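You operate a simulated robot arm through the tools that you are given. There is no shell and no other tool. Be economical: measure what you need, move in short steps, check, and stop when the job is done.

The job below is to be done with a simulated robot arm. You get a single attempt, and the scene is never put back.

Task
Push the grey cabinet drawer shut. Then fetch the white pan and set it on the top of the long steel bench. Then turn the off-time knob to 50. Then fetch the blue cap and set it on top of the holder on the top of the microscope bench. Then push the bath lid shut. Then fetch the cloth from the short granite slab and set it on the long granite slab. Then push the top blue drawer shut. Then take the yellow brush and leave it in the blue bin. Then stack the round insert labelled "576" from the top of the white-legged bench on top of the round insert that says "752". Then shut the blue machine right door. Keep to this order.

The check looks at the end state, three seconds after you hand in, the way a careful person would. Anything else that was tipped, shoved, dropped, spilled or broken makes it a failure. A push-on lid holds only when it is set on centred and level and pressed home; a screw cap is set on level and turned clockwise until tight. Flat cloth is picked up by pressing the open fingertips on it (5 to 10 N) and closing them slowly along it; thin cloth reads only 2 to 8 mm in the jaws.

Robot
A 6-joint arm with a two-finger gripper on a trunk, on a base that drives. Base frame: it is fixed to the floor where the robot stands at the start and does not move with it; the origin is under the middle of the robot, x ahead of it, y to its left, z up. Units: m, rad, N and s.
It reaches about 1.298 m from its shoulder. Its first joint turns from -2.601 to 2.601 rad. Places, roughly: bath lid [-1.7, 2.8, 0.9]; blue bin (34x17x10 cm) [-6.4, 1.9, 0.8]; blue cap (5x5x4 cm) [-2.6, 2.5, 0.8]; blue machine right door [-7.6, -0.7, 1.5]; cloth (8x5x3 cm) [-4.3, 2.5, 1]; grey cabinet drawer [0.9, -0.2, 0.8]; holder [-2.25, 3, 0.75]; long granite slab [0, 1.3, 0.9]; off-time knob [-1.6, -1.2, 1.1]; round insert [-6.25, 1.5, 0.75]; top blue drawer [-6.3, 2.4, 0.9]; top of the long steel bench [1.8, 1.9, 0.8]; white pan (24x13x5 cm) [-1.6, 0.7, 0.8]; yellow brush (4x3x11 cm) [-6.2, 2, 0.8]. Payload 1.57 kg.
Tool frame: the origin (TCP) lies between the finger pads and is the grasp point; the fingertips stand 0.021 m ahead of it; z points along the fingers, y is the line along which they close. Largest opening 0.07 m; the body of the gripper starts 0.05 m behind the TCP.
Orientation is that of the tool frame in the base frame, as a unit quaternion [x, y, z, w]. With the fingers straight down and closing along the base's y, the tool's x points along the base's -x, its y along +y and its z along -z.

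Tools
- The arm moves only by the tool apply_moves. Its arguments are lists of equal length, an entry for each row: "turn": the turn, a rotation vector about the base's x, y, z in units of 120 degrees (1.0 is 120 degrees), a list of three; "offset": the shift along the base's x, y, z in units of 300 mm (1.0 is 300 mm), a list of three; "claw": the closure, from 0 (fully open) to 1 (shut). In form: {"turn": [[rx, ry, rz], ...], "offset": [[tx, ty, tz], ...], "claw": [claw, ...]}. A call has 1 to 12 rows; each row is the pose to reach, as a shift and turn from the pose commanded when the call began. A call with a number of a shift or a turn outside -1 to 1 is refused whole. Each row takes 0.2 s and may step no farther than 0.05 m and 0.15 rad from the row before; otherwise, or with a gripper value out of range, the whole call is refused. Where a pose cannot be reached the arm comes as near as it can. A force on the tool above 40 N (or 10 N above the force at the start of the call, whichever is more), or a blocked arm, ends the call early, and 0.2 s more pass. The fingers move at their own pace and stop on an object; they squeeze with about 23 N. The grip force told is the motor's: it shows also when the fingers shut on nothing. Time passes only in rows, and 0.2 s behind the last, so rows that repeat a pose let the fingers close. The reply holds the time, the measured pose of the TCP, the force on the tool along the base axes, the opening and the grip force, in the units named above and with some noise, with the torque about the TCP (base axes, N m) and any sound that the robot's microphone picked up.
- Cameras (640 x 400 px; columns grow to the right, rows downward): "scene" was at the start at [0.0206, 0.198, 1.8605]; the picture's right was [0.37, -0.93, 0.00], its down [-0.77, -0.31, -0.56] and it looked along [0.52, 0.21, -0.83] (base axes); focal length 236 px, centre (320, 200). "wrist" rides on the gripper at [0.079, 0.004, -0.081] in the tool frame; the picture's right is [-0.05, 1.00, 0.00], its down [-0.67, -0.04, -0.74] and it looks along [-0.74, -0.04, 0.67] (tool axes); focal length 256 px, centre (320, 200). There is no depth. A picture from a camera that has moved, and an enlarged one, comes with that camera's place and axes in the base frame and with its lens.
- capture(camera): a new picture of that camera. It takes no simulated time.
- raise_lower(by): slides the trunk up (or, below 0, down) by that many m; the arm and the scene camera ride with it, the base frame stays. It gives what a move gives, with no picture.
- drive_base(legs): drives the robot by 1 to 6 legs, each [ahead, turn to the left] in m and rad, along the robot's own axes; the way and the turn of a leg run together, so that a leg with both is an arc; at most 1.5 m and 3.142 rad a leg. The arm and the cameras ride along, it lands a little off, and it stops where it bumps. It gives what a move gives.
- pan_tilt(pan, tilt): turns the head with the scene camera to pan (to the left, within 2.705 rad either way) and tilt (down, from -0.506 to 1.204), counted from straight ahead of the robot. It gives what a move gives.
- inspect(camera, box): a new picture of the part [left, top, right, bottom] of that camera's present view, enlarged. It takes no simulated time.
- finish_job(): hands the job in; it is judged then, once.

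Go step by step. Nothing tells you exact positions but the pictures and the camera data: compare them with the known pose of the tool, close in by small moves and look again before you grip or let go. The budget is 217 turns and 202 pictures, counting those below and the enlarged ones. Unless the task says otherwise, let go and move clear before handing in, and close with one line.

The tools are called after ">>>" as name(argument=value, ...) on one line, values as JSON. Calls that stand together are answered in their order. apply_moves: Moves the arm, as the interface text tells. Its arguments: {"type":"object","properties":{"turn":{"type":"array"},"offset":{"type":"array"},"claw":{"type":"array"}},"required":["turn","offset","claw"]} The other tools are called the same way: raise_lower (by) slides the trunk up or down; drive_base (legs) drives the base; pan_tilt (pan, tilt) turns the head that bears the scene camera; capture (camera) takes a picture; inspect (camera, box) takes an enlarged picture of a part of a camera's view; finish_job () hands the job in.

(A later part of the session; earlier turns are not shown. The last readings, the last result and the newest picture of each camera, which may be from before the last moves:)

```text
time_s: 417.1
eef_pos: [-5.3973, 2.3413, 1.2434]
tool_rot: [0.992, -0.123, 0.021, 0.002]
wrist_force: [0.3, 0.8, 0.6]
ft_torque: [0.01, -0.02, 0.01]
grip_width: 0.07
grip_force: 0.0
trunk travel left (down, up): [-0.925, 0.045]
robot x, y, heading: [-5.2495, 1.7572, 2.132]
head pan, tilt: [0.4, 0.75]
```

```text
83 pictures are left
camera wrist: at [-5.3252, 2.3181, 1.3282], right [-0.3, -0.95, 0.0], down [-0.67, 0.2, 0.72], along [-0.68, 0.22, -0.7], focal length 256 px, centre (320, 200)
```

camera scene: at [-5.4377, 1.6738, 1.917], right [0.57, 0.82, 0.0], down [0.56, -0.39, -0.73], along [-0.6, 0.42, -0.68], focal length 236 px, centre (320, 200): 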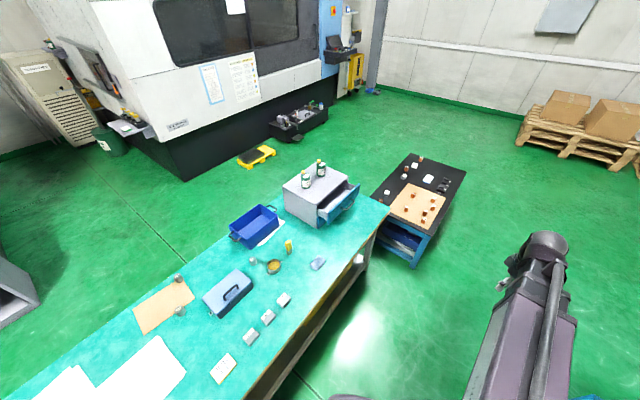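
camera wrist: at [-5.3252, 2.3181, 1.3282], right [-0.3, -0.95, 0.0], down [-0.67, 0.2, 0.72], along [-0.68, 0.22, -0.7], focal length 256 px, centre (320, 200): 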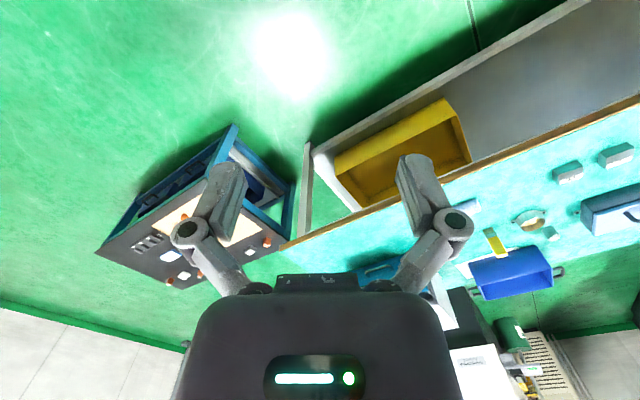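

A good clear view of the whole work area. I zoom in for measurements.

>>> inspect(camera="scene", box=[265, 145, 385, 245])

>>> inspect(camera="scene", box=[130, 195, 330, 345])

```text
4.00 times, centred on (325, 195) of scene
camera zoom: at [-5.4377, 1.6738, 1.917], right [0.57, 0.82, 0.0], down [0.56, -0.39, -0.73], along [-0.6, 0.42, -0.68], focal length 942 px, centre (300, 220)
```

zoom: 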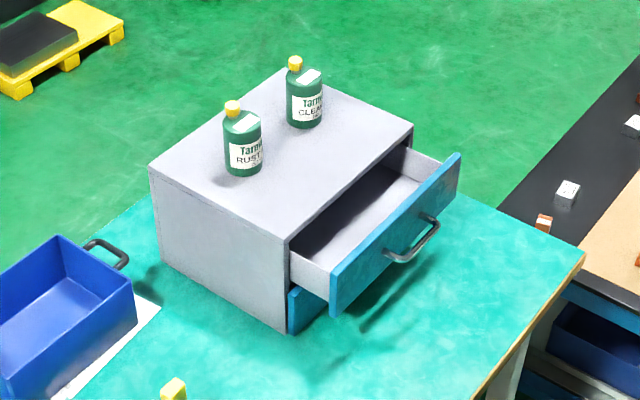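

```text
2.67 times, centred on (230, 270) of scene
camera zoom: at [-5.4377, 1.6738, 1.917], right [0.57, 0.82, 0.0], down [0.56, -0.39, -0.73], along [-0.6, 0.42, -0.68], focal length 628 px, centre (560, 13)
```

zoom: 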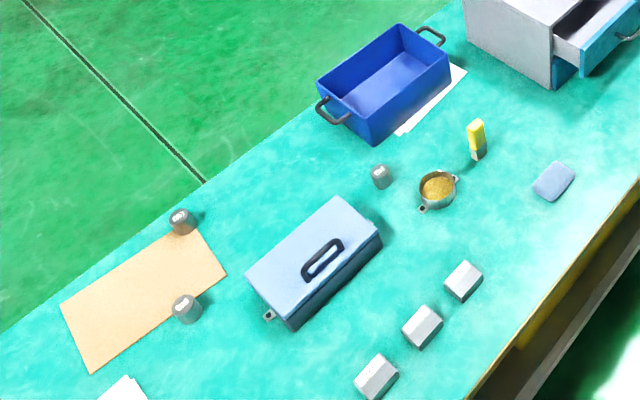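

Drawer front: left-top corner (−6.163,2.236), z 0.873–0.975, shuts along (−0.956,−0.29) by ~8 cm. I close the fingers, yaw the hand and go in front of its left part, clear of the handle.

>>> apply_moves(turn=[[0, 0, 0.043], [0, 0, 0.086], [0, 0, 0.129], [0, 0, 0.172], [0, 0, 0.215], [0, 0, 0.258]], offset=[[-0.14, 0, 0], [-0.28, 0, 0], [-0.42, 0, 0], [-0.56, 0, 0], [-0.7, 0, 0], [-0.84, 0, 0]], claw=[0.5, 1, 1, 1, 1, 1])

>>> apply_moves(turn=[[0, 0, 0], [0, 0, 0], [0, 0, 0], [0, 0, 0], [0, 0, 0], [0, 0, 0]], offset=[[-0.14, -0.01, 0], [-0.28, -0.01, 0], [-0.42, -0.02, 0], [-0.56, -0.02, 0], [-0.7, -0.03, 0], [-0.84, -0.03, 0]], claw=[1, 1, 1, 1, 1, 1])

>>> apply_moves(turn=[[0, 0, 0], [0, 0, 0], [0, 0, 0], [0, 0, 0], [0, 0, 0]], offset=[[-0.14, -0.01, 0], [-0.28, -0.02, 0], [-0.42, -0.03, 0], [-0.56, -0.04, 0], [-0.7, -0.04, 0]], claw=[1, 1, 1, 1, 1])

>>> capture(camera="wrist")

>>> inspect(camera="scene", box=[265, 125, 425, 225])

```text
time_s: 418.5
eef_pos: [-5.6494, 2.3412, 1.2434]
tool_rot: [0.989, 0.146, 0.022, -0.004]
wrist_force: [-0.2, 0.2, -1.1]
ft_torque: [0.01, 0.01, -0.01]
grip_width: 0.0
grip_force: 22.0
trunk travel left (down, up): [-0.925, 0.045]
robot x, y, heading: [-5.2485, 1.7579, 2.139]
head pan, tilt: [0.4, 0.75]
```

```text
time_s: 419.9
eef_pos: [-5.9032, 2.3321, 1.2438]
tool_rot: [0.989, 0.146, 0.021, -0.004]
wrist_force: [0.4, 0.1, 0.0]
ft_torque: [-0.01, -0.01, -0.01]
grip_width: 0.0
grip_force: 23.5
trunk travel left (down, up): [-0.925, 0.045]
robot x, y, heading: [-5.2505, 1.758, 2.136]
head pan, tilt: [0.4, 0.75]
```

```text
time_s: 421.1
eef_pos: [-6.1142, 2.3197, 1.2421]
tool_rot: [0.989, 0.145, 0.021, -0.004]
wrist_force: [0.0, 0.4, -0.3]
ft_torque: [0.03, 0.03, -0.01]
grip_width: 0.0
grip_force: 22.8
trunk travel left (down, up): [-0.925, 0.045]
robot x, y, heading: [-5.2515, 1.7554, 2.136]
head pan, tilt: [0.4, 0.75]
```

```text
80 pictures are left
camera wrist: at [-6.0412, 2.3359, 1.3273], right [0.24, -0.97, 0.0], down [-0.68, -0.17, 0.72], along [-0.7, -0.17, -0.7], focal length 256 px, centre (320, 200)
```

wrist: 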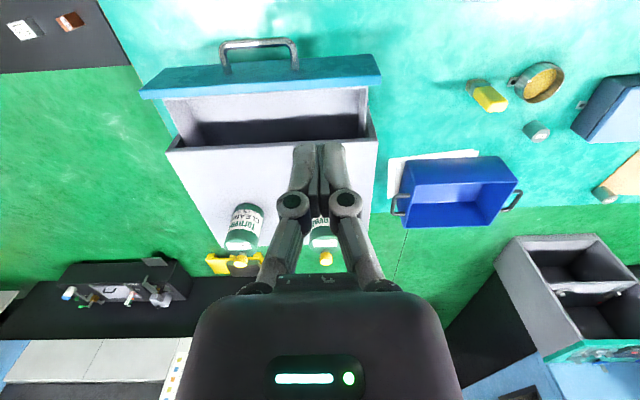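

```text
4.00 times, centred on (345, 175) of scene
camera zoom: at [-5.4396, 1.6739, 1.9168], right [0.57, 0.82, 0.0], down [0.56, -0.39, -0.73], along [-0.6, 0.42, -0.68], focal length 942 px, centre (220, 300)
```

zoom: 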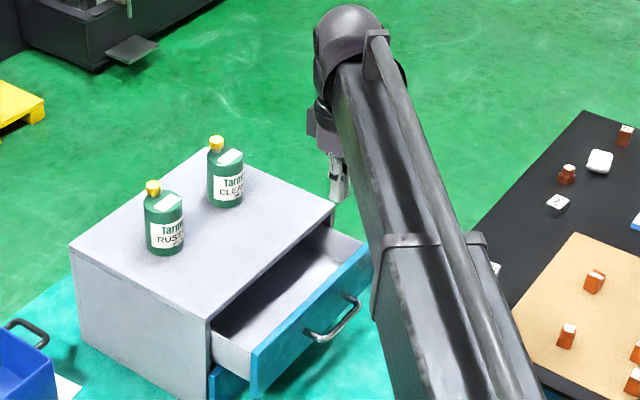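

Position agrees. I shift 1 cm away from the handle, lower and push.

>>> apply_moves(turn=[[0, 0, 0]], offset=[[0.01, -0.035, 0]], claw=[1])

>>> raise_lower(by=-0.297)

>>> capture(camera="wrist")

```text
time_s: 421.5
eef_pos: [-6.1097, 2.3091, 1.2444]
tool_rot: [0.989, 0.145, 0.022, -0.004]
wrist_force: [-0.1, 0.2, 0.3]
ft_torque: [0.0, -0.05, 0.01]
grip_width: 0.0
grip_force: 23.4
trunk travel left (down, up): [-0.925, 0.045]
robot x, y, heading: [-5.2511, 1.7563, 2.136]
head pan, tilt: [0.4, 0.75]
```

```text
time_s: 424.4
eef_pos: [-6.1097, 2.3102, 0.9473]
tool_rot: [0.989, 0.145, 0.022, -0.004]
wrist_force: [0.6, -0.8, -0.3]
ft_torque: [-0.01, -0.04, -0.01]
grip_width: 0.0
grip_force: 22.8
trunk travel left (down, up): [-0.628, 0.342]
robot x, y, heading: [-5.243, 1.7592, 2.136]
head pan, tilt: [0.4, 0.75]
```

```text
78 pictures are left
camera wrist: at [-6.036, 2.3272, 1.0312], right [0.24, -0.97, 0.0], down [-0.68, -0.17, 0.72], along [-0.7, -0.17, -0.7], focal length 256 px, centre (320, 200)
```

wrist: 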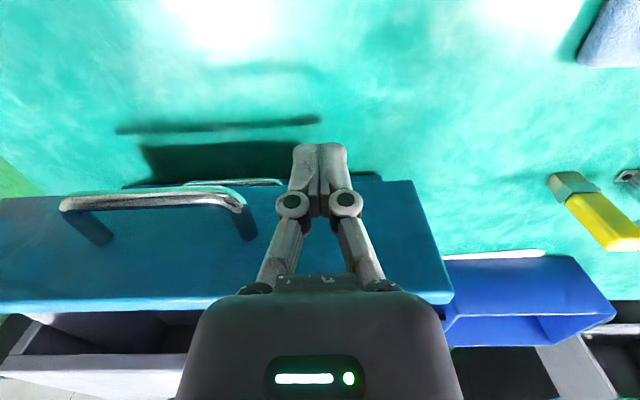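

Clear of the handle. I push along (−0.956,−0.29).

>>> apply_moves(turn=[[0, 0, 0], [0, 0, 0], [0, 0, 0], [0, 0, 0], [0, 0, 0], [0, 0, 0], [0, 0, 0], [0, 0, 0]], offset=[[-0.08, -0.024, 0], [-0.16, -0.048, 0], [-0.24, -0.073, 0], [-0.32, -0.097, 0], [-0.38, -0.115, 0], [-0.44, -0.134, 0], [-0.5, -0.152, 0], [-0.56, -0.17, 0]], claw=[1, 1, 1, 1, 1, 1, 1, 1])

>>> inspect(camera="scene", box=[245, 75, 405, 175])

```text
time_s: 425.9
eef_pos: [-6.2286, 2.2752, 0.9469]
tool_rot: [0.989, 0.143, 0.028, -0.004]
wrist_force: [10.2, 2.5, -3.1]
ft_torque: [0.02, 0.24, 0.11]
grip_width: 0.0
grip_force: 23.6
trunk travel left (down, up): [-0.628, 0.342]
robot x, y, heading: [-5.2538, 1.76, 2.131]
head pan, tilt: [0.4, 0.75]
stopped in row 7: the force on the tool passed its limit at 52 N (the readings are from after the stop); the commanded pose is now the measured one
```

```text
4.00 times, centred on (325, 125) of scene
camera zoom: at [-5.4374, 1.6735, 1.6201], right [0.57, 0.82, 0.0], down [0.56, -0.39, -0.73], along [-0.6, 0.42, -0.68], focal length 942 px, centre (300, 500)
```

zoom: 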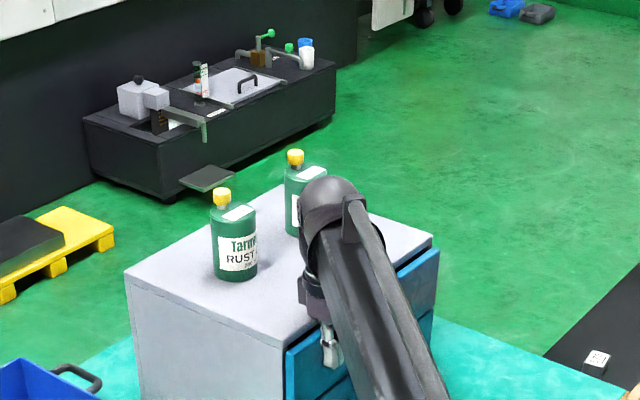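

The drawer is shut. I back off, rise, and go above the brush at about (−6.17,1.975).

>>> apply_moves(turn=[[0, 0, 0], [0, 0, 0]], offset=[[0.13, 0.04, 0], [0.26, 0.08, 0]], claw=[1, 1])

>>> raise_lower(by=0.15)

>>> apply_moves(turn=[[0, 0, 0], [0, 0, 0], [0, 0, 0], [0, 0, 0], [0, 0, 0], [0, 0, 0], [0, 0, 0]], offset=[[0, -0.14, 0], [0, -0.28, 0], [0, -0.42, 0], [0, -0.56, 0], [0, -0.7, 0], [0, -0.84, 0], [0, -0.98, 0]], claw=[0.5, 0, 0, 0, 0, 0, 0])

>>> capture(camera="wrist")

>>> capture(camera="scene")

```text
time_s: 426.4
eef_pos: [-6.1533, 2.2973, 0.9474]
tool_rot: [0.989, 0.144, 0.027, -0.004]
wrist_force: [0.3, 0.2, -0.3]
ft_torque: [-0.01, 0.02, 0.02]
grip_width: 0.0002
grip_force: 23.5
trunk travel left (down, up): [-0.628, 0.342]
robot x, y, heading: [-5.2532, 1.7558, 2.134]
head pan, tilt: [0.4, 0.75]
```

```text
time_s: 428.2
eef_pos: [-6.1539, 2.2976, 1.0964]
tool_rot: [0.989, 0.143, 0.028, -0.004]
wrist_force: [-0.1, 0.2, -0.5]
ft_torque: [0.02, 0.0, 0.0]
grip_width: 0.0
grip_force: 22.8
trunk travel left (down, up): [-0.778, 0.192]
robot x, y, heading: [-5.2523, 1.7596, 2.143]
head pan, tilt: [0.4, 0.75]
```

```text
time_s: 429.8
eef_pos: [-6.1537, 1.9998, 1.0977]
tool_rot: [0.989, 0.143, 0.028, -0.005]
wrist_force: [-0.3, 0.0, -0.5]
ft_torque: [-0.03, -0.02, -0.02]
grip_width: 0.0699
grip_force: 0.1
trunk travel left (down, up): [-0.778, 0.192]
robot x, y, heading: [-5.2496, 1.7575, 2.133]
head pan, tilt: [0.4, 0.75]
```

```text
76 pictures are left
camera wrist: at [-6.0814, 2.0162, 1.1824], right [0.23, -0.97, 0.0], down [-0.69, -0.17, 0.71], along [-0.69, -0.16, -0.71], focal length 256 px, centre (320, 200)
```

wrist: 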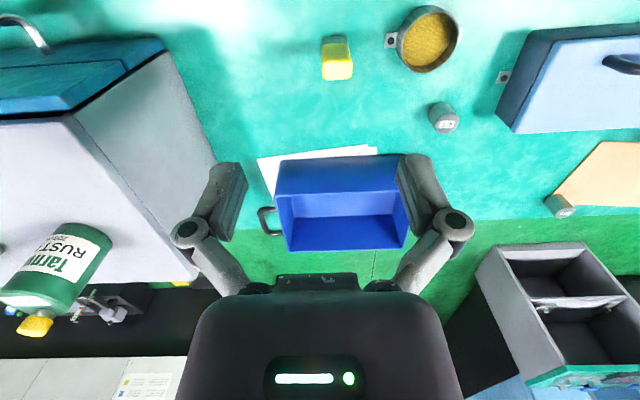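

```text
75 pictures are left
camera scene: at [-5.4377, 1.673, 1.7699], right [0.57, 0.82, 0.0], down [0.56, -0.39, -0.73], along [-0.6, 0.42, -0.68], focal length 236 px, centre (320, 200)
```

scene: 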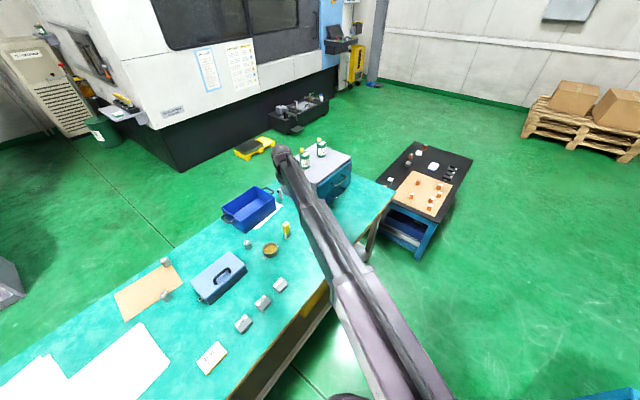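

The brush stands upright at (−6.168,1.978). I centre and lower over its handle.

>>> apply_moves(turn=[[0, 0, 0]], offset=[[-0.048, -0.073, 0]], claw=[0])

>>> raise_lower(by=-0.17)

>>> capture(camera="wrist")

```text
time_s: 430.2
eef_pos: [-6.1684, 1.9783, 1.0972]
tool_rot: [0.989, 0.144, 0.028, -0.004]
wrist_force: [0.1, -0.6, 0.2]
ft_torque: [0.01, 0.02, -0.01]
grip_width: 0.0698
grip_force: 0.0
trunk travel left (down, up): [-0.778, 0.192]
robot x, y, heading: [-5.2515, 1.7557, 2.135]
head pan, tilt: [0.4, 0.75]
```

```text
time_s: 432.1
eef_pos: [-6.1682, 1.979, 0.9272]
tool_rot: [0.989, 0.144, 0.026, -0.005]
wrist_force: [0.6, -0.1, 0.2]
ft_torque: [-0.03, -0.01, 0.01]
grip_width: 0.07
grip_force: 0.2
trunk travel left (down, up): [-0.608, 0.362]
robot x, y, heading: [-5.2487, 1.7582, 2.135]
head pan, tilt: [0.4, 0.75]
```

```text
74 pictures are left
camera wrist: at [-6.0954, 1.9959, 1.0123], right [0.23, -0.97, 0.0], down [-0.69, -0.17, 0.71], along [-0.69, -0.16, -0.71], focal length 256 px, centre (320, 200)
```

wrist: 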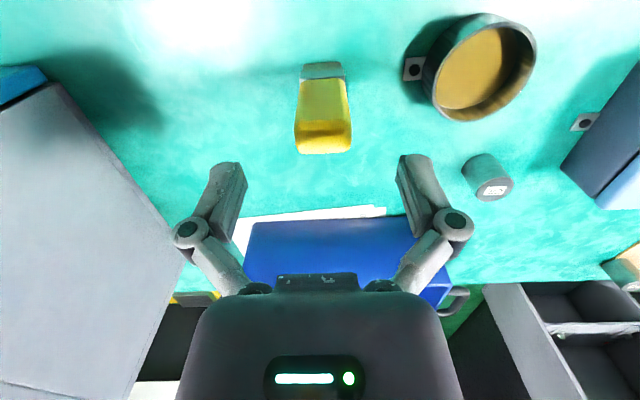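

Well centred. Down 6 cm and grip.

>>> raise_lower(by=-0.06)

>>> apply_moves(turn=[[0, 0, 0], [0, 0, 0], [0, 0, 0], [0, 0, 0], [0, 0, 0]], offset=[[0, 0, 0], [0, 0, 0], [0, 0, 0], [0, 0, 0], [0, 0, 0]], claw=[0.25, 0.5, 0.75, 1, 1])

>>> raise_lower(by=0.18)

>>> capture(camera="wrist")

```text
time_s: 433.1
eef_pos: [-6.1682, 1.9798, 0.8674]
tool_rot: [0.989, 0.143, 0.027, -0.004]
wrist_force: [0.6, -0.2, -0.5]
ft_torque: [-0.01, 0.01, -0.04]
grip_width: 0.0701
grip_force: 0.1
trunk travel left (down, up): [-0.548, 0.422]
robot x, y, heading: [-5.2532, 1.7573, 2.135]
head pan, tilt: [0.4, 0.75]
```

```text
time_s: 434.3
eef_pos: [-6.1683, 1.9781, 0.8672]
tool_rot: [0.989, 0.144, 0.027, -0.003]
wrist_force: [0.6, 0.3, 1.9]
ft_torque: [0.02, 0.02, -0.01]
grip_width: 0.0329
grip_force: 23.3
trunk travel left (down, up): [-0.548, 0.422]
robot x, y, heading: [-5.2511, 1.761, 2.131]
head pan, tilt: [0.4, 0.75]
```

```text
time_s: 436.3
eef_pos: [-6.1687, 1.9794, 1.0454]
tool_rot: [0.989, 0.144, 0.028, -0.004]
wrist_force: [-0.4, -0.3, -1.5]
ft_torque: [-0.02, 0.04, 0.01]
grip_width: 0.0332
grip_force: 22.7
trunk travel left (down, up): [-0.728, 0.242]
robot x, y, heading: [-5.2523, 1.7588, 2.131]
head pan, tilt: [0.4, 0.75]
```

```text
73 pictures are left
camera wrist: at [-6.0957, 1.9958, 1.132], right [0.23, -0.97, 0.0], down [-0.69, -0.17, 0.71], along [-0.69, -0.16, -0.71], focal length 256 px, centre (320, 200)
```

wrist: 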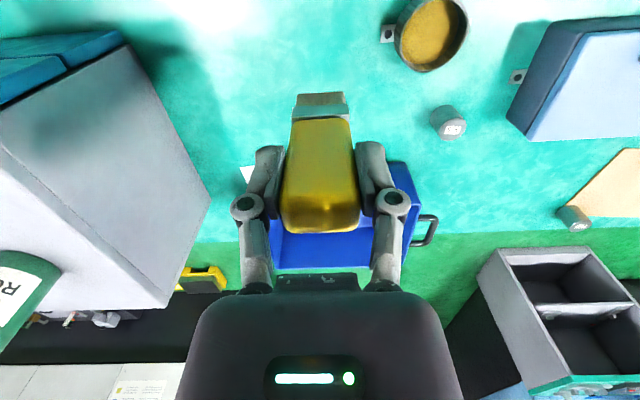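

The brush is held. I carry it over the bin centre (−6.415,1.885).

>>> apply_moves(turn=[[0, 0, 0], [0, 0, 0], [0, 0, 0], [0, 0, 0], [0, 0, 0], [0, 0, 0]], offset=[[-0.137, -0.052, 0], [-0.273, -0.104, 0], [-0.41, -0.157, 0], [-0.547, -0.209, 0], [-0.683, -0.261, 0], [-0.82, -0.313, 0]], claw=[1, 1, 1, 1, 1, 1])

>>> capture(camera="wrist")

>>> capture(camera="scene")

```text
time_s: 437.7
eef_pos: [-6.3768, 1.8839, 1.0477]
tool_rot: [0.989, 0.144, 0.027, -0.004]
wrist_force: [0.2, 0.7, -0.6]
ft_torque: [0.01, 0.0, -0.01]
grip_width: 0.0333
grip_force: 22.8
out of reach, approached as far as the arm can: row 6
trunk travel left (down, up): [-0.728, 0.242]
robot x, y, heading: [-5.2503, 1.7595, 2.132]
head pan, tilt: [0.4, 0.75]
```

```text
72 pictures are left
camera wrist: at [-6.3038, 1.9004, 1.1324], right [0.23, -0.97, 0.0], down [-0.69, -0.17, 0.71], along [-0.69, -0.16, -0.71], focal length 256 px, centre (320, 200)
```

wrist: 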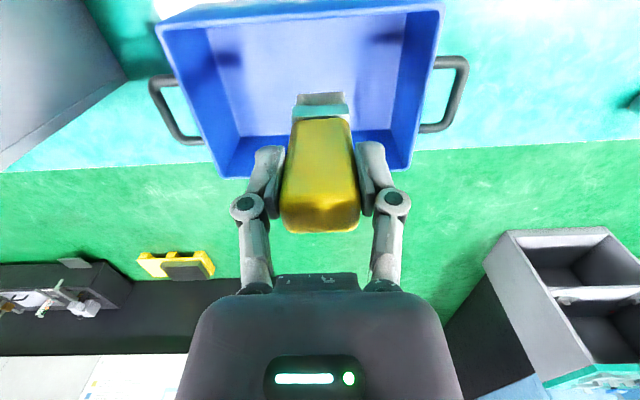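

```text
71 pictures are left
camera scene: at [-5.4373, 1.6733, 1.72], right [0.57, 0.82, 0.0], down [0.56, -0.39, -0.73], along [-0.6, 0.42, -0.68], focal length 236 px, centre (320, 200)
```

scene: 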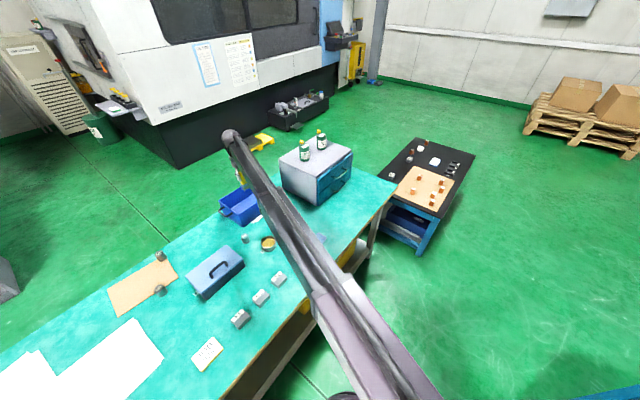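

The arm's limit is near here; the hand is ~3.6 cm inside the bin's near rim. I shift a little south for more margin and lower the brush in.

>>> apply_moves(turn=[[0, 0, 0]], offset=[[0, -0.11, 0]], claw=[1])

>>> raise_lower(by=-0.09)

>>> capture(camera="wrist")

```text
time_s: 438.1
eef_pos: [-6.3786, 1.8511, 1.0474]
tool_rot: [0.989, 0.143, 0.028, -0.004]
wrist_force: [0.5, -0.3, -0.8]
ft_torque: [-0.01, -0.01, -0.02]
grip_width: 0.0335
grip_force: 23.1
trunk travel left (down, up): [-0.728, 0.242]
robot x, y, heading: [-5.2528, 1.7579, 2.133]
head pan, tilt: [0.4, 0.75]
```

```text
time_s: 439.4
eef_pos: [-6.3774, 1.8505, 0.9565]
tool_rot: [0.989, 0.144, 0.027, -0.003]
wrist_force: [-0.5, -1.3, -0.4]
ft_torque: [-0.01, 0.03, -0.01]
grip_width: 0.0333
grip_force: 23.1
trunk travel left (down, up): [-0.638, 0.332]
robot x, y, heading: [-5.2517, 1.7578, 2.138]
head pan, tilt: [0.4, 0.75]
```

```text
70 pictures are left
camera wrist: at [-6.3048, 1.8674, 1.0423], right [0.23, -0.97, 0.0], down [-0.69, -0.17, 0.71], along [-0.69, -0.16, -0.71], focal length 256 px, centre (320, 200)
```

wrist: 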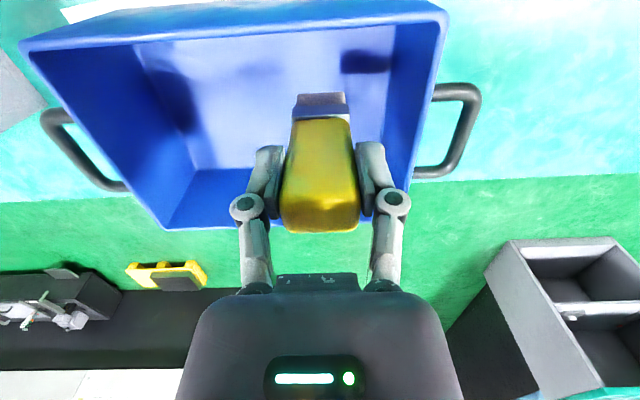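

Inside the walls. I shift 2 cm toward the middle and lower further, then release.

>>> apply_moves(turn=[[0, 0, 0]], offset=[[0, 0.06, 0]], claw=[1])

>>> raise_lower(by=-0.066)

>>> capture(camera="wrist")

```text
time_s: 439.8
eef_pos: [-6.3775, 1.8701, 0.9575]
tool_rot: [0.989, 0.143, 0.027, -0.004]
wrist_force: [-0.2, 0.1, -1.2]
ft_torque: [0.03, -0.03, -0.03]
grip_width: 0.0329
grip_force: 23.0
trunk travel left (down, up): [-0.638, 0.332]
robot x, y, heading: [-5.2507, 1.7552, 2.136]
head pan, tilt: [0.4, 0.75]
```

```text
time_s: 440.8
eef_pos: [-6.3774, 1.8693, 0.8913]
tool_rot: [0.989, 0.143, 0.027, -0.004]
wrist_force: [-0.3, -0.4, 0.1]
ft_torque: [-0.01, -0.01, 0.0]
grip_width: 0.0332
grip_force: 23.0
trunk travel left (down, up): [-0.572, 0.398]
robot x, y, heading: [-5.25, 1.7579, 2.135]
head pan, tilt: [0.4, 0.75]
```

```text
69 pictures are left
camera wrist: at [-6.3049, 1.8859, 0.9762], right [0.23, -0.97, 0.0], down [-0.69, -0.17, 0.71], along [-0.69, -0.16, -0.71], focal length 256 px, centre (320, 200)
```

wrist: 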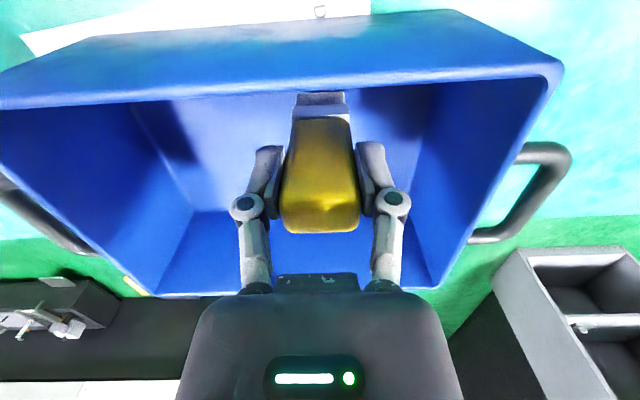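

>>> raise_lower(by=-0.014)

>>> apply_moves(turn=[[0, 0, 0], [0, 0, 0], [0, 0, 0], [0, 0, 0]], offset=[[0, 0, 0], [0, 0, 0], [0, 0, 0], [0, 0, 0]], claw=[0.4, 0.2, 0.1, 0])

>>> raise_lower(by=0.25)

>>> capture(camera="wrist")

```text
time_s: 441.4
eef_pos: [-6.3779, 1.8693, 0.8772]
tool_rot: [0.989, 0.144, 0.027, -0.004]
wrist_force: [0.9, -0.7, -0.9]
ft_torque: [0.03, 0.02, 0.01]
grip_width: 0.0333
grip_force: 22.8
trunk travel left (down, up): [-0.558, 0.412]
robot x, y, heading: [-5.2527, 1.756, 2.132]
head pan, tilt: [0.4, 0.75]
```

```text
time_s: 442.4
eef_pos: [-6.377, 1.8693, 0.8772]
tool_rot: [0.989, 0.143, 0.026, -0.004]
wrist_force: [0.3, 0.1, 0.6]
ft_torque: [0.01, 0.0, -0.05]
grip_width: 0.0698
grip_force: 0.1
trunk travel left (down, up): [-0.558, 0.412]
robot x, y, heading: [-5.2493, 1.7553, 2.135]
head pan, tilt: [0.4, 0.75]
```

```text
time_s: 445.0
eef_pos: [-6.3785, 1.8703, 1.1276]
tool_rot: [0.989, 0.143, 0.027, -0.003]
wrist_force: [0.3, -0.4, 0.0]
ft_torque: [-0.02, -0.02, 0.02]
grip_width: 0.0701
grip_force: 0.1
trunk travel left (down, up): [-0.808, 0.162]
robot x, y, heading: [-5.2497, 1.7589, 2.134]
head pan, tilt: [0.4, 0.75]
```

```text
68 pictures are left
camera wrist: at [-6.305, 1.8859, 1.212], right [0.23, -0.97, 0.0], down [-0.69, -0.17, 0.71], along [-0.69, -0.16, -0.71], focal length 256 px, centre (320, 200)
```

wrist: 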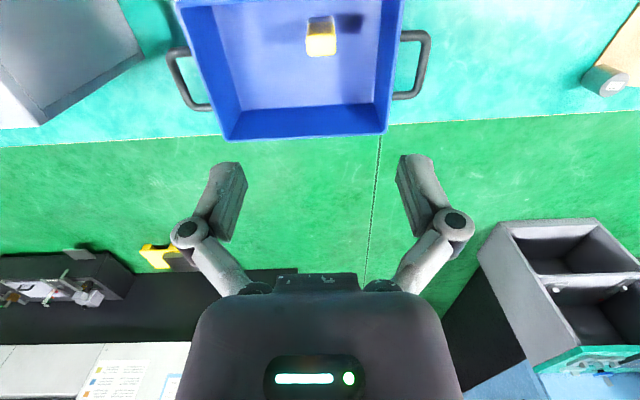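

The brush stands in the bin. Next the round inserts: I move the wrist camera over them to read their labels.

>>> apply_moves(turn=[[0, 0, 0], [0, 0, 0], [0, 0, 0], [0, 0, 0], [0, 0, 0], [0, 0, 0], [0, 0, 0]], offset=[[0.08, -0.13, 0], [0.16, -0.26, 0], [0.24, -0.39, 0], [0.32, -0.52, 0], [0.4, -0.65, 0], [0.48, -0.78, 0], [0.56, -0.91, 0]], claw=[0, 0, 0, 0, 0, 0, 0])

>>> apply_moves(turn=[[0, 0, 0], [0, 0, 0], [0, 0, 0]], offset=[[0.07, -0.12, 0], [0.14, -0.24, 0], [0.21, -0.36, 0]], claw=[0, 0, 0])

>>> capture(camera="wrist")

>>> inspect(camera="scene", box=[110, 205, 290, 320])

```text
time_s: 446.6
eef_pos: [-6.2097, 1.5953, 1.1275]
tool_rot: [0.989, 0.143, 0.027, -0.004]
wrist_force: [0.2, -0.4, -0.6]
ft_torque: [0.04, 0.01, 0.01]
grip_width: 0.07
grip_force: 0.1
trunk travel left (down, up): [-0.808, 0.162]
robot x, y, heading: [-5.2523, 1.7594, 2.136]
head pan, tilt: [0.4, 0.75]
```

```text
time_s: 447.4
eef_pos: [-6.1464, 1.4891, 1.1276]
tool_rot: [0.989, 0.143, 0.027, -0.004]
wrist_force: [-0.8, -0.8, 1.0]
ft_torque: [0.01, 0.04, 0.04]
grip_width: 0.0702
grip_force: 0.0
trunk travel left (down, up): [-0.808, 0.162]
robot x, y, heading: [-5.2509, 1.7565, 2.134]
head pan, tilt: [0.4, 0.75]
```

```text
67 pictures are left
camera wrist: at [-6.0736, 1.5051, 1.2124], right [0.23, -0.97, 0.0], down [-0.69, -0.17, 0.71], along [-0.69, -0.16, -0.71], focal length 256 px, centre (320, 200)
```

wrist: 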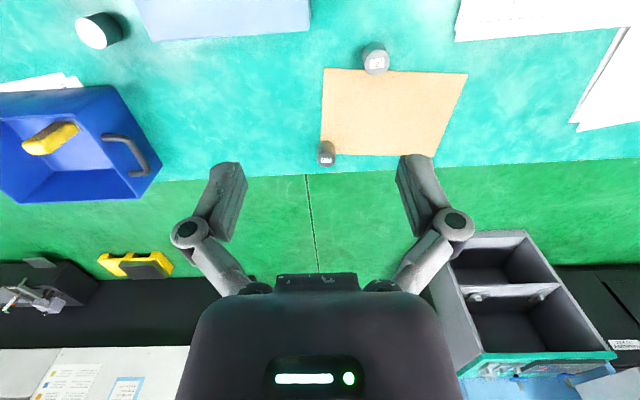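

```text
3.48 times, centred on (200, 262) of scene
camera zoom: at [-5.4368, 1.6726, 1.8], right [0.57, 0.82, 0.0], down [0.56, -0.39, -0.73], along [-0.6, 0.42, -0.68], focal length 820 px, centre (737, -17)
```

zoom: 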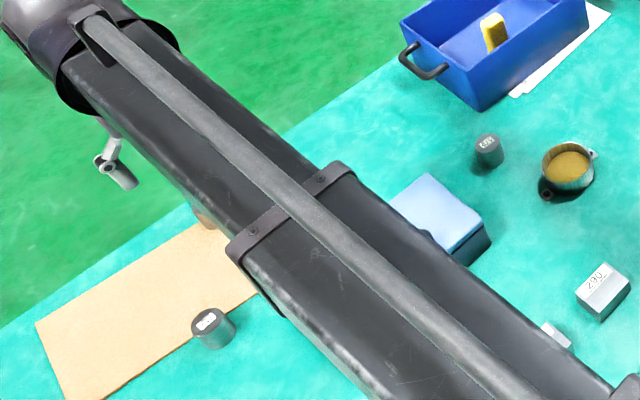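

>>> inspect(camera="wrist", box=[340, 30, 410, 90])

>>> inspect(camera="wrist", box=[295, 130, 355, 180])

>>> inspect(camera="wrist", box=[65, 5, 135, 60])

```text
6.67 times, centred on (375, 60) of wrist
camera zoom: at [-6.0736, 1.5051, 1.2124], right [0.23, -0.97, 0.0], down [-0.69, -0.17, 0.71], along [-0.69, -0.16, -0.71], focal length 1707 px, centre (-47, 1133)
```

zoom: 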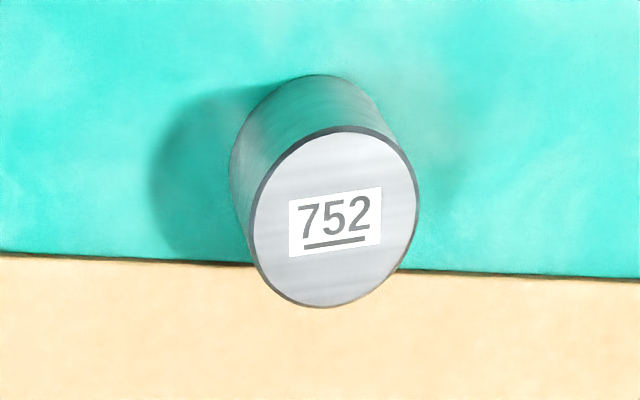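

```text
8.00 times, centred on (325, 155) of wrist
camera zoom: at [-6.0736, 1.5051, 1.2124], right [0.23, -0.97, 0.0], down [-0.69, -0.17, 0.71], along [-0.69, -0.16, -0.71], focal length 2048 px, centre (280, 560)
```

zoom: 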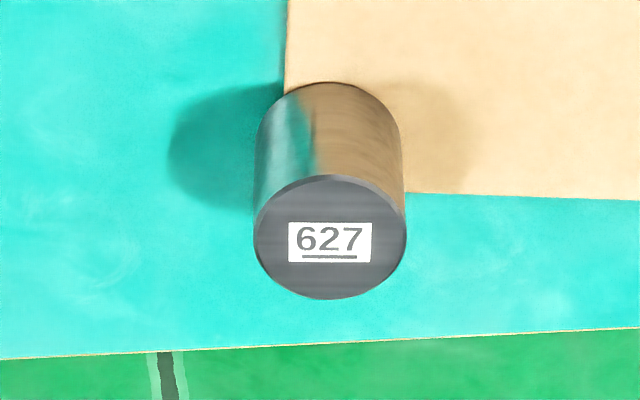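

```text
7.27 times, centred on (100, 32) of wrist
camera zoom: at [-6.0736, 1.5051, 1.2124], right [0.23, -0.97, 0.0], down [-0.69, -0.17, 0.71], along [-0.69, -0.16, -0.71], focal length 1862 px, centre (1920, 1418)
```

zoom: 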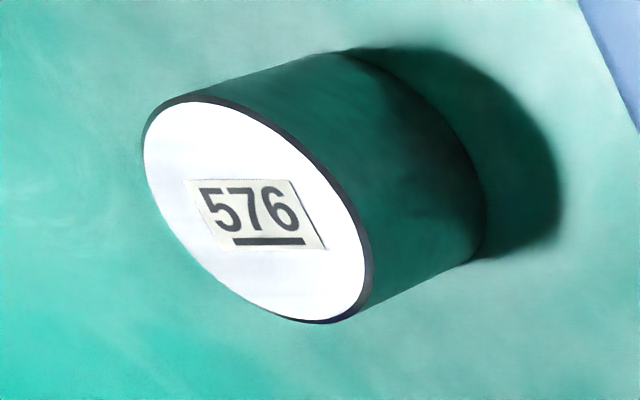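

Labels read: "752" stands at (−6.169,1.403), top z 0.822; "576" at (−6.223,1.778), ~3.5 cm wide, 4.2 cm tall. I go above 576 and lower partway.

>>> apply_moves(turn=[[0, 0, 0], [0, 0, 0], [0, 0, 0], [0, 0, 0], [0, 0, 0], [0, 0, 0], [0, 0, 0]], offset=[[-0.036, 0.137, 0], [-0.073, 0.275, 0], [-0.11, 0.41, 0], [-0.146, 0.55, 0], [-0.182, 0.688, 0], [-0.218, 0.825, 0], [-0.255, 0.963, 0]], claw=[0, 0, 0, 0, 0, 0, 0])

>>> raise_lower(by=-0.22)

>>> capture(camera="wrist")

```text
time_s: 449.0
eef_pos: [-6.2207, 1.7776, 1.1264]
tool_rot: [0.989, 0.144, 0.027, -0.004]
wrist_force: [-0.1, 0.1, -1.2]
ft_torque: [0.02, 0.0, 0.01]
grip_width: 0.0701
grip_force: 0.0
trunk travel left (down, up): [-0.808, 0.162]
robot x, y, heading: [-5.2517, 1.7572, 2.135]
head pan, tilt: [0.4, 0.75]
```

```text
time_s: 451.4
eef_pos: [-6.2203, 1.777, 0.9077]
tool_rot: [0.989, 0.143, 0.027, -0.004]
wrist_force: [-0.1, -0.8, -1.0]
ft_torque: [0.0, 0.01, -0.02]
grip_width: 0.0699
grip_force: 0.0
trunk travel left (down, up): [-0.588, 0.382]
robot x, y, heading: [-5.2503, 1.757, 2.134]
head pan, tilt: [0.4, 0.75]
```

```text
62 pictures are left
camera wrist: at [-6.1487, 1.7931, 0.9923], right [0.23, -0.97, 0.0], down [-0.69, -0.17, 0.71], along [-0.69, -0.16, -0.71], focal length 256 px, centre (320, 200)
```

wrist: 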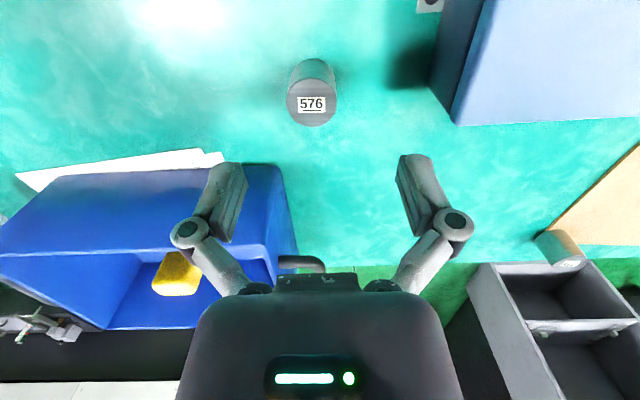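

I correct by a few millimetres, lower and grip 576.

>>> apply_moves(turn=[[0, 0, 0]], offset=[[-0.012, 0.016, 0]], claw=[0])

>>> raise_lower(by=-0.093)

>>> capture(camera="wrist")

```text
time_s: 451.8
eef_pos: [-6.2251, 1.7812, 0.9066]
tool_rot: [0.989, 0.144, 0.026, -0.004]
wrist_force: [0.1, -0.4, -0.4]
ft_torque: [-0.01, 0.02, 0.04]
grip_width: 0.07
grip_force: 0.0
trunk travel left (down, up): [-0.588, 0.382]
robot x, y, heading: [-5.25, 1.7567, 2.138]
head pan, tilt: [0.4, 0.75]
```

```text
time_s: 453.0
eef_pos: [-6.2258, 1.782, 0.8145]
tool_rot: [0.989, 0.144, 0.027, -0.004]
wrist_force: [0.1, 0.0, 0.4]
ft_torque: [0.0, 0.03, -0.02]
grip_width: 0.07
grip_force: 0.0
trunk travel left (down, up): [-0.495, 0.475]
robot x, y, heading: [-5.2528, 1.756, 2.134]
head pan, tilt: [0.4, 0.75]
```

```text
61 pictures are left
camera wrist: at [-6.1525, 1.7979, 0.8993], right [0.23, -0.97, 0.0], down [-0.69, -0.17, 0.71], along [-0.69, -0.16, -0.71], focal length 256 px, centre (320, 200)
```

wrist: 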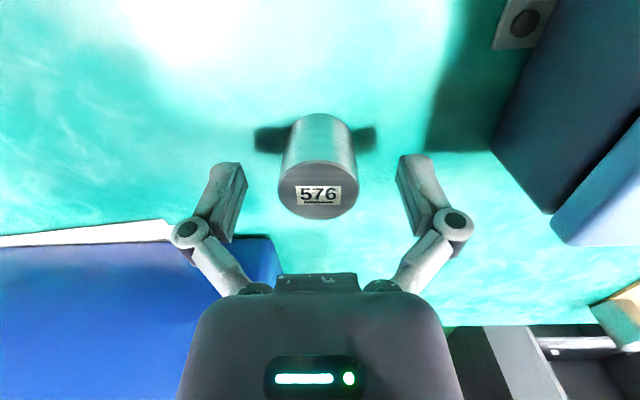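

>>> apply_moves(turn=[[0, 0, 0], [0, 0, 0], [0, 0, 0], [0, 0, 0], [0, 0, 0]], offset=[[0, 0, 0], [0, 0, 0], [0, 0, 0], [0, 0, 0], [0, 0, 0]], claw=[0.2, 0.4, 0.6, 1, 1])

>>> raise_lower(by=0.25)

>>> capture(camera="wrist")

```text
time_s: 454.2
eef_pos: [-6.2253, 1.7816, 0.814]
tool_rot: [0.989, 0.144, 0.027, -0.004]
wrist_force: [-0.5, 0.6, 0.7]
ft_torque: [0.0, 0.0, 0.01]
grip_width: 0.0355
grip_force: 22.5
trunk travel left (down, up): [-0.495, 0.475]
robot x, y, heading: [-5.2533, 1.7571, 2.138]
head pan, tilt: [0.4, 0.75]
```

```text
time_s: 456.8
eef_pos: [-6.2246, 1.7817, 1.0638]
tool_rot: [0.989, 0.143, 0.027, -0.004]
wrist_force: [-0.1, -0.2, -2.6]
ft_torque: [0.01, -0.02, -0.01]
grip_width: 0.0354
grip_force: 23.0
trunk travel left (down, up): [-0.745, 0.225]
robot x, y, heading: [-5.2521, 1.7613, 2.133]
head pan, tilt: [0.4, 0.75]
```

```text
60 pictures are left
camera wrist: at [-6.1529, 1.7978, 1.1488], right [0.23, -0.97, 0.0], down [-0.69, -0.17, 0.71], along [-0.69, -0.16, -0.71], focal length 256 px, centre (320, 200)
```

wrist: 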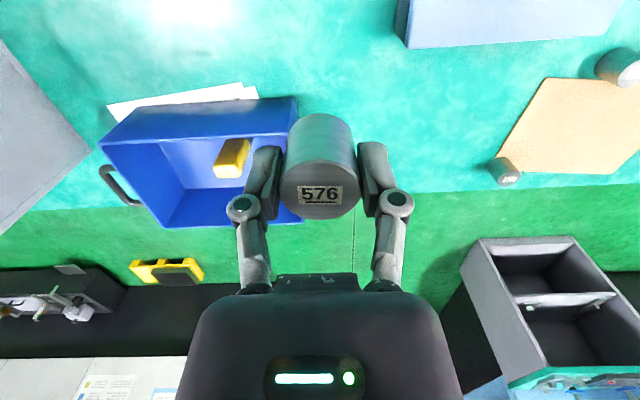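

576 is held, centred. I carry it toward 752 and recheck the target from near.

>>> apply_moves(turn=[[0, 0, 0], [0, 0, 0], [0, 0, 0], [0, 0, 0], [0, 0, 0], [0, 0, 0], [0, 0, 0]], offset=[[0.018, -0.135, 0], [0.036, -0.27, 0], [0.054, -0.405, 0], [0.072, -0.54, 0], [0.09, -0.675, 0], [0.108, -0.81, 0], [0.126, -0.945, 0]], claw=[1, 1, 1, 1, 1, 1, 1])

>>> apply_moves(turn=[[0, 0, 0], [0, 0, 0], [0, 0, 0]], offset=[[0.02, -0.11, 0], [0.04, -0.22, 0], [0.049, -0.317, 0]], claw=[1, 1, 1])

>>> raise_lower(by=-0.12)

>>> capture(camera="wrist")

>>> capture(camera="scene")

```text
time_s: 458.4
eef_pos: [-6.1877, 1.4973, 1.0632]
tool_rot: [0.989, 0.144, 0.026, -0.004]
wrist_force: [-0.2, -0.3, -2.7]
ft_torque: [0.01, 0.06, -0.02]
grip_width: 0.0356
grip_force: 23.0
trunk travel left (down, up): [-0.745, 0.225]
robot x, y, heading: [-5.2494, 1.7559, 2.134]
head pan, tilt: [0.4, 0.75]
```

```text
time_s: 459.2
eef_pos: [-6.1743, 1.4018, 1.0634]
tool_rot: [0.989, 0.143, 0.027, -0.004]
wrist_force: [0.4, -0.2, -3.8]
ft_torque: [0.02, 0.0, 0.03]
grip_width: 0.0354
grip_force: 22.9
trunk travel left (down, up): [-0.745, 0.225]
robot x, y, heading: [-5.2511, 1.7597, 2.13]
head pan, tilt: [0.4, 0.75]
```

```text
time_s: 460.7
eef_pos: [-6.1744, 1.4018, 0.9446]
tool_rot: [0.989, 0.143, 0.026, -0.003]
wrist_force: [0.2, 0.1, -2.5]
ft_torque: [0.0, 0.01, 0.01]
grip_width: 0.0355
grip_force: 22.6
trunk travel left (down, up): [-0.625, 0.345]
robot x, y, heading: [-5.2488, 1.7553, 2.138]
head pan, tilt: [0.4, 0.75]
```

```text
59 pictures are left
camera wrist: at [-6.1013, 1.4184, 1.029], right [0.23, -0.97, 0.0], down [-0.69, -0.17, 0.71], along [-0.69, -0.16, -0.71], focal length 256 px, centre (320, 200)
```

wrist: 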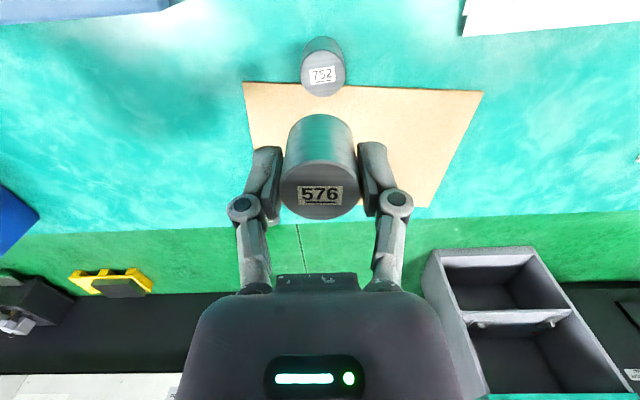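

```text
58 pictures are left
camera scene: at [-5.4379, 1.6736, 1.617], right [0.57, 0.82, 0.0], down [0.56, -0.39, -0.73], along [-0.6, 0.42, -0.68], focal length 236 px, centre (320, 200)
```

scene: 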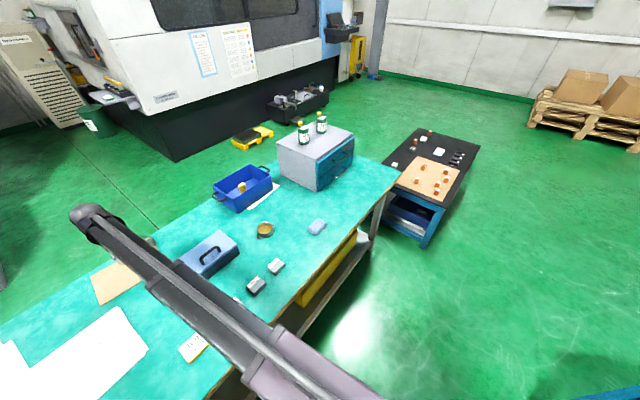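

Alignment within ~2 mm. I lower to about 1 cm above and look enlarged.

>>> raise_lower(by=-0.075)

>>> inspect(camera="wrist", box=[240, 80, 400, 230])

>>> inspect(camera="scene", box=[60, 160, 180, 250])

```text
time_s: 461.8
eef_pos: [-6.1737, 1.401, 0.8685]
tool_rot: [0.989, 0.143, 0.027, -0.004]
wrist_force: [-0.1, 0.3, -3.3]
ft_torque: [0.02, -0.02, 0.0]
grip_width: 0.0357
grip_force: 22.3
trunk travel left (down, up): [-0.55, 0.42]
robot x, y, heading: [-5.2526, 1.7539, 2.134]
head pan, tilt: [0.4, 0.75]
```

```text
2.67 times, centred on (320, 155) of wrist
camera zoom: at [-6.1012, 1.4183, 0.954], right [0.23, -0.97, 0.0], down [-0.69, -0.17, 0.71], along [-0.69, -0.16, -0.71], focal length 683 px, centre (320, 320)
```

zoom: 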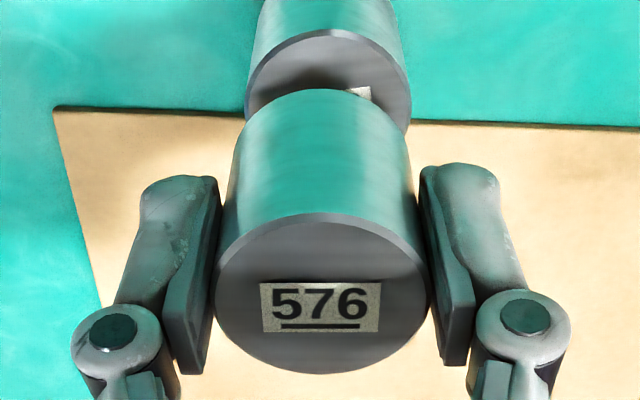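

```text
4.44 times, centred on (120, 205) of scene
camera zoom: at [-5.4378, 1.6736, 1.542], right [0.57, 0.82, 0.0], down [0.56, -0.39, -0.73], along [-0.6, 0.42, -0.68], focal length 1047 px, centre (1209, 178)
```

zoom: 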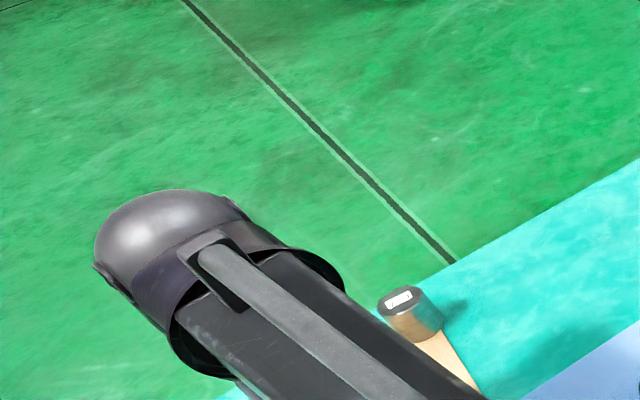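

Aligned within ~2 mm. I lower the last centimetre in small steps.

>>> raise_lower(by=-0.009)

>>> raise_lower(by=-0.003)

>>> inspect(camera="wrist", box=[240, 80, 400, 230])

```text
time_s: 462.4
eef_pos: [-6.1739, 1.4028, 0.8593]
tool_rot: [0.989, 0.143, 0.026, -0.004]
wrist_force: [0.3, 0.0, -2.3]
ft_torque: [0.0, 0.01, 0.01]
grip_width: 0.0355
grip_force: 23.0
trunk travel left (down, up): [-0.541, 0.429]
robot x, y, heading: [-5.2535, 1.7562, 2.139]
head pan, tilt: [0.4, 0.75]
```

```text
time_s: 462.9
eef_pos: [-6.1737, 1.4019, 0.8558]
tool_rot: [0.989, 0.143, 0.027, -0.005]
wrist_force: [0.7, 0.3, -3.2]
ft_torque: [0.02, 0.02, -0.01]
grip_width: 0.0353
grip_force: 23.3
trunk travel left (down, up): [-0.538, 0.432]
robot x, y, heading: [-5.2501, 1.7569, 2.137]
head pan, tilt: [0.4, 0.75]
```

```text
2.67 times, centred on (320, 155) of wrist
camera zoom: at [-6.1013, 1.4183, 0.9419], right [0.23, -0.97, 0.0], down [-0.69, -0.17, 0.71], along [-0.69, -0.16, -0.71], focal length 683 px, centre (320, 320)
```

zoom: 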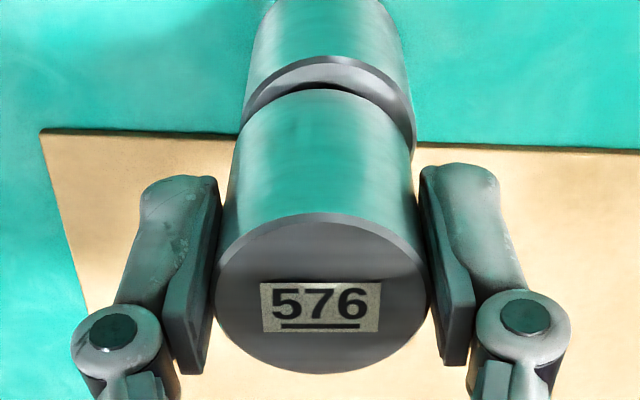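

576 seems ~4 mm too far from me relative to 752; I correct that and settle it.

>>> apply_moves(turn=[[0, 0, 0]], offset=[[0.015, 0.002, 0]], claw=[1])

>>> raise_lower(by=-0.003)

>>> inspect(camera="wrist", box=[240, 80, 400, 230])

```text
time_s: 463.3
eef_pos: [-6.1679, 1.4024, 0.857]
tool_rot: [0.989, 0.143, 0.027, -0.004]
wrist_force: [0.3, 0.1, -3.0]
ft_torque: [0.03, -0.01, -0.02]
grip_width: 0.0357
grip_force: 23.6
trunk travel left (down, up): [-0.538, 0.432]
robot x, y, heading: [-5.2502, 1.7615, 2.134]
head pan, tilt: [0.4, 0.75]
```

```text
time_s: 463.8
eef_pos: [-6.1686, 1.4027, 0.8538]
tool_rot: [0.989, 0.143, 0.026, -0.004]
wrist_force: [-0.8, -0.4, 1.8]
ft_torque: [-0.02, 0.01, 0.04]
grip_width: 0.0355
grip_force: 23.3
trunk travel left (down, up): [-0.535, 0.435]
robot x, y, heading: [-5.2466, 1.7576, 2.138]
head pan, tilt: [0.4, 0.75]
```

```text
2.67 times, centred on (320, 155) of wrist
camera zoom: at [-6.0964, 1.4189, 0.9393], right [0.23, -0.97, 0.0], down [-0.69, -0.17, 0.71], along [-0.69, -0.16, -0.71], focal length 683 px, centre (320, 320)
```

zoom: 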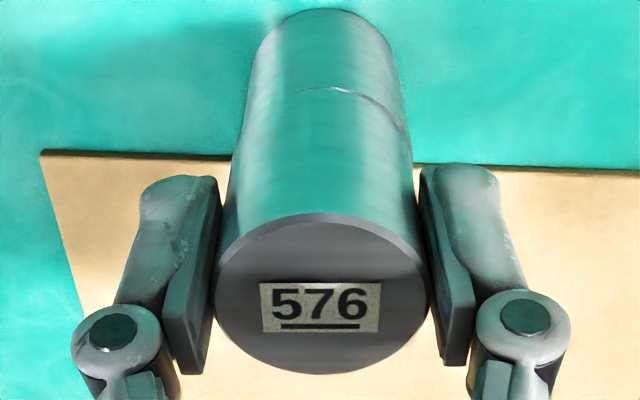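

Perfectly in line and just in contact. I release slowly and rise.

>>> apply_moves(turn=[[0, 0, 0], [0, 0, 0], [0, 0, 0], [0, 0, 0], [0, 0, 0]], offset=[[0, 0, 0], [0, 0, 0], [0, 0, 0], [0, 0, 0], [0, 0, 0]], claw=[0.48, 0.45, 0.35, 0.2, 0])

>>> raise_lower(by=0.1)

>>> capture(camera="wrist")

```text
time_s: 465.0
eef_pos: [-6.1693, 1.4024, 0.8548]
tool_rot: [0.989, 0.143, 0.027, -0.003]
wrist_force: [0.0, -1.1, 0.1]
ft_torque: [0.0, 0.03, 0.02]
grip_width: 0.0696
grip_force: 0.0
trunk travel left (down, up): [-0.535, 0.435]
robot x, y, heading: [-5.2509, 1.7578, 2.133]
head pan, tilt: [0.4, 0.75]
```

```text
time_s: 466.4
eef_pos: [-6.1705, 1.4024, 0.9528]
tool_rot: [0.989, 0.144, 0.027, -0.005]
wrist_force: [0.2, -0.5, 0.0]
ft_torque: [-0.02, 0.02, 0.0]
grip_width: 0.07
grip_force: 0.0
trunk travel left (down, up): [-0.635, 0.335]
robot x, y, heading: [-5.25, 1.7591, 2.138]
head pan, tilt: [0.4, 0.75]
```

```text
53 pictures are left
camera wrist: at [-6.0966, 1.4188, 1.039], right [0.23, -0.97, 0.0], down [-0.69, -0.17, 0.71], along [-0.69, -0.16, -0.71], focal length 256 px, centre (320, 200)
```

wrist: 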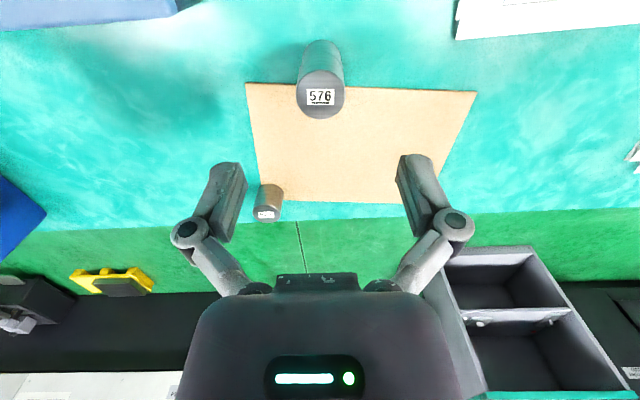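

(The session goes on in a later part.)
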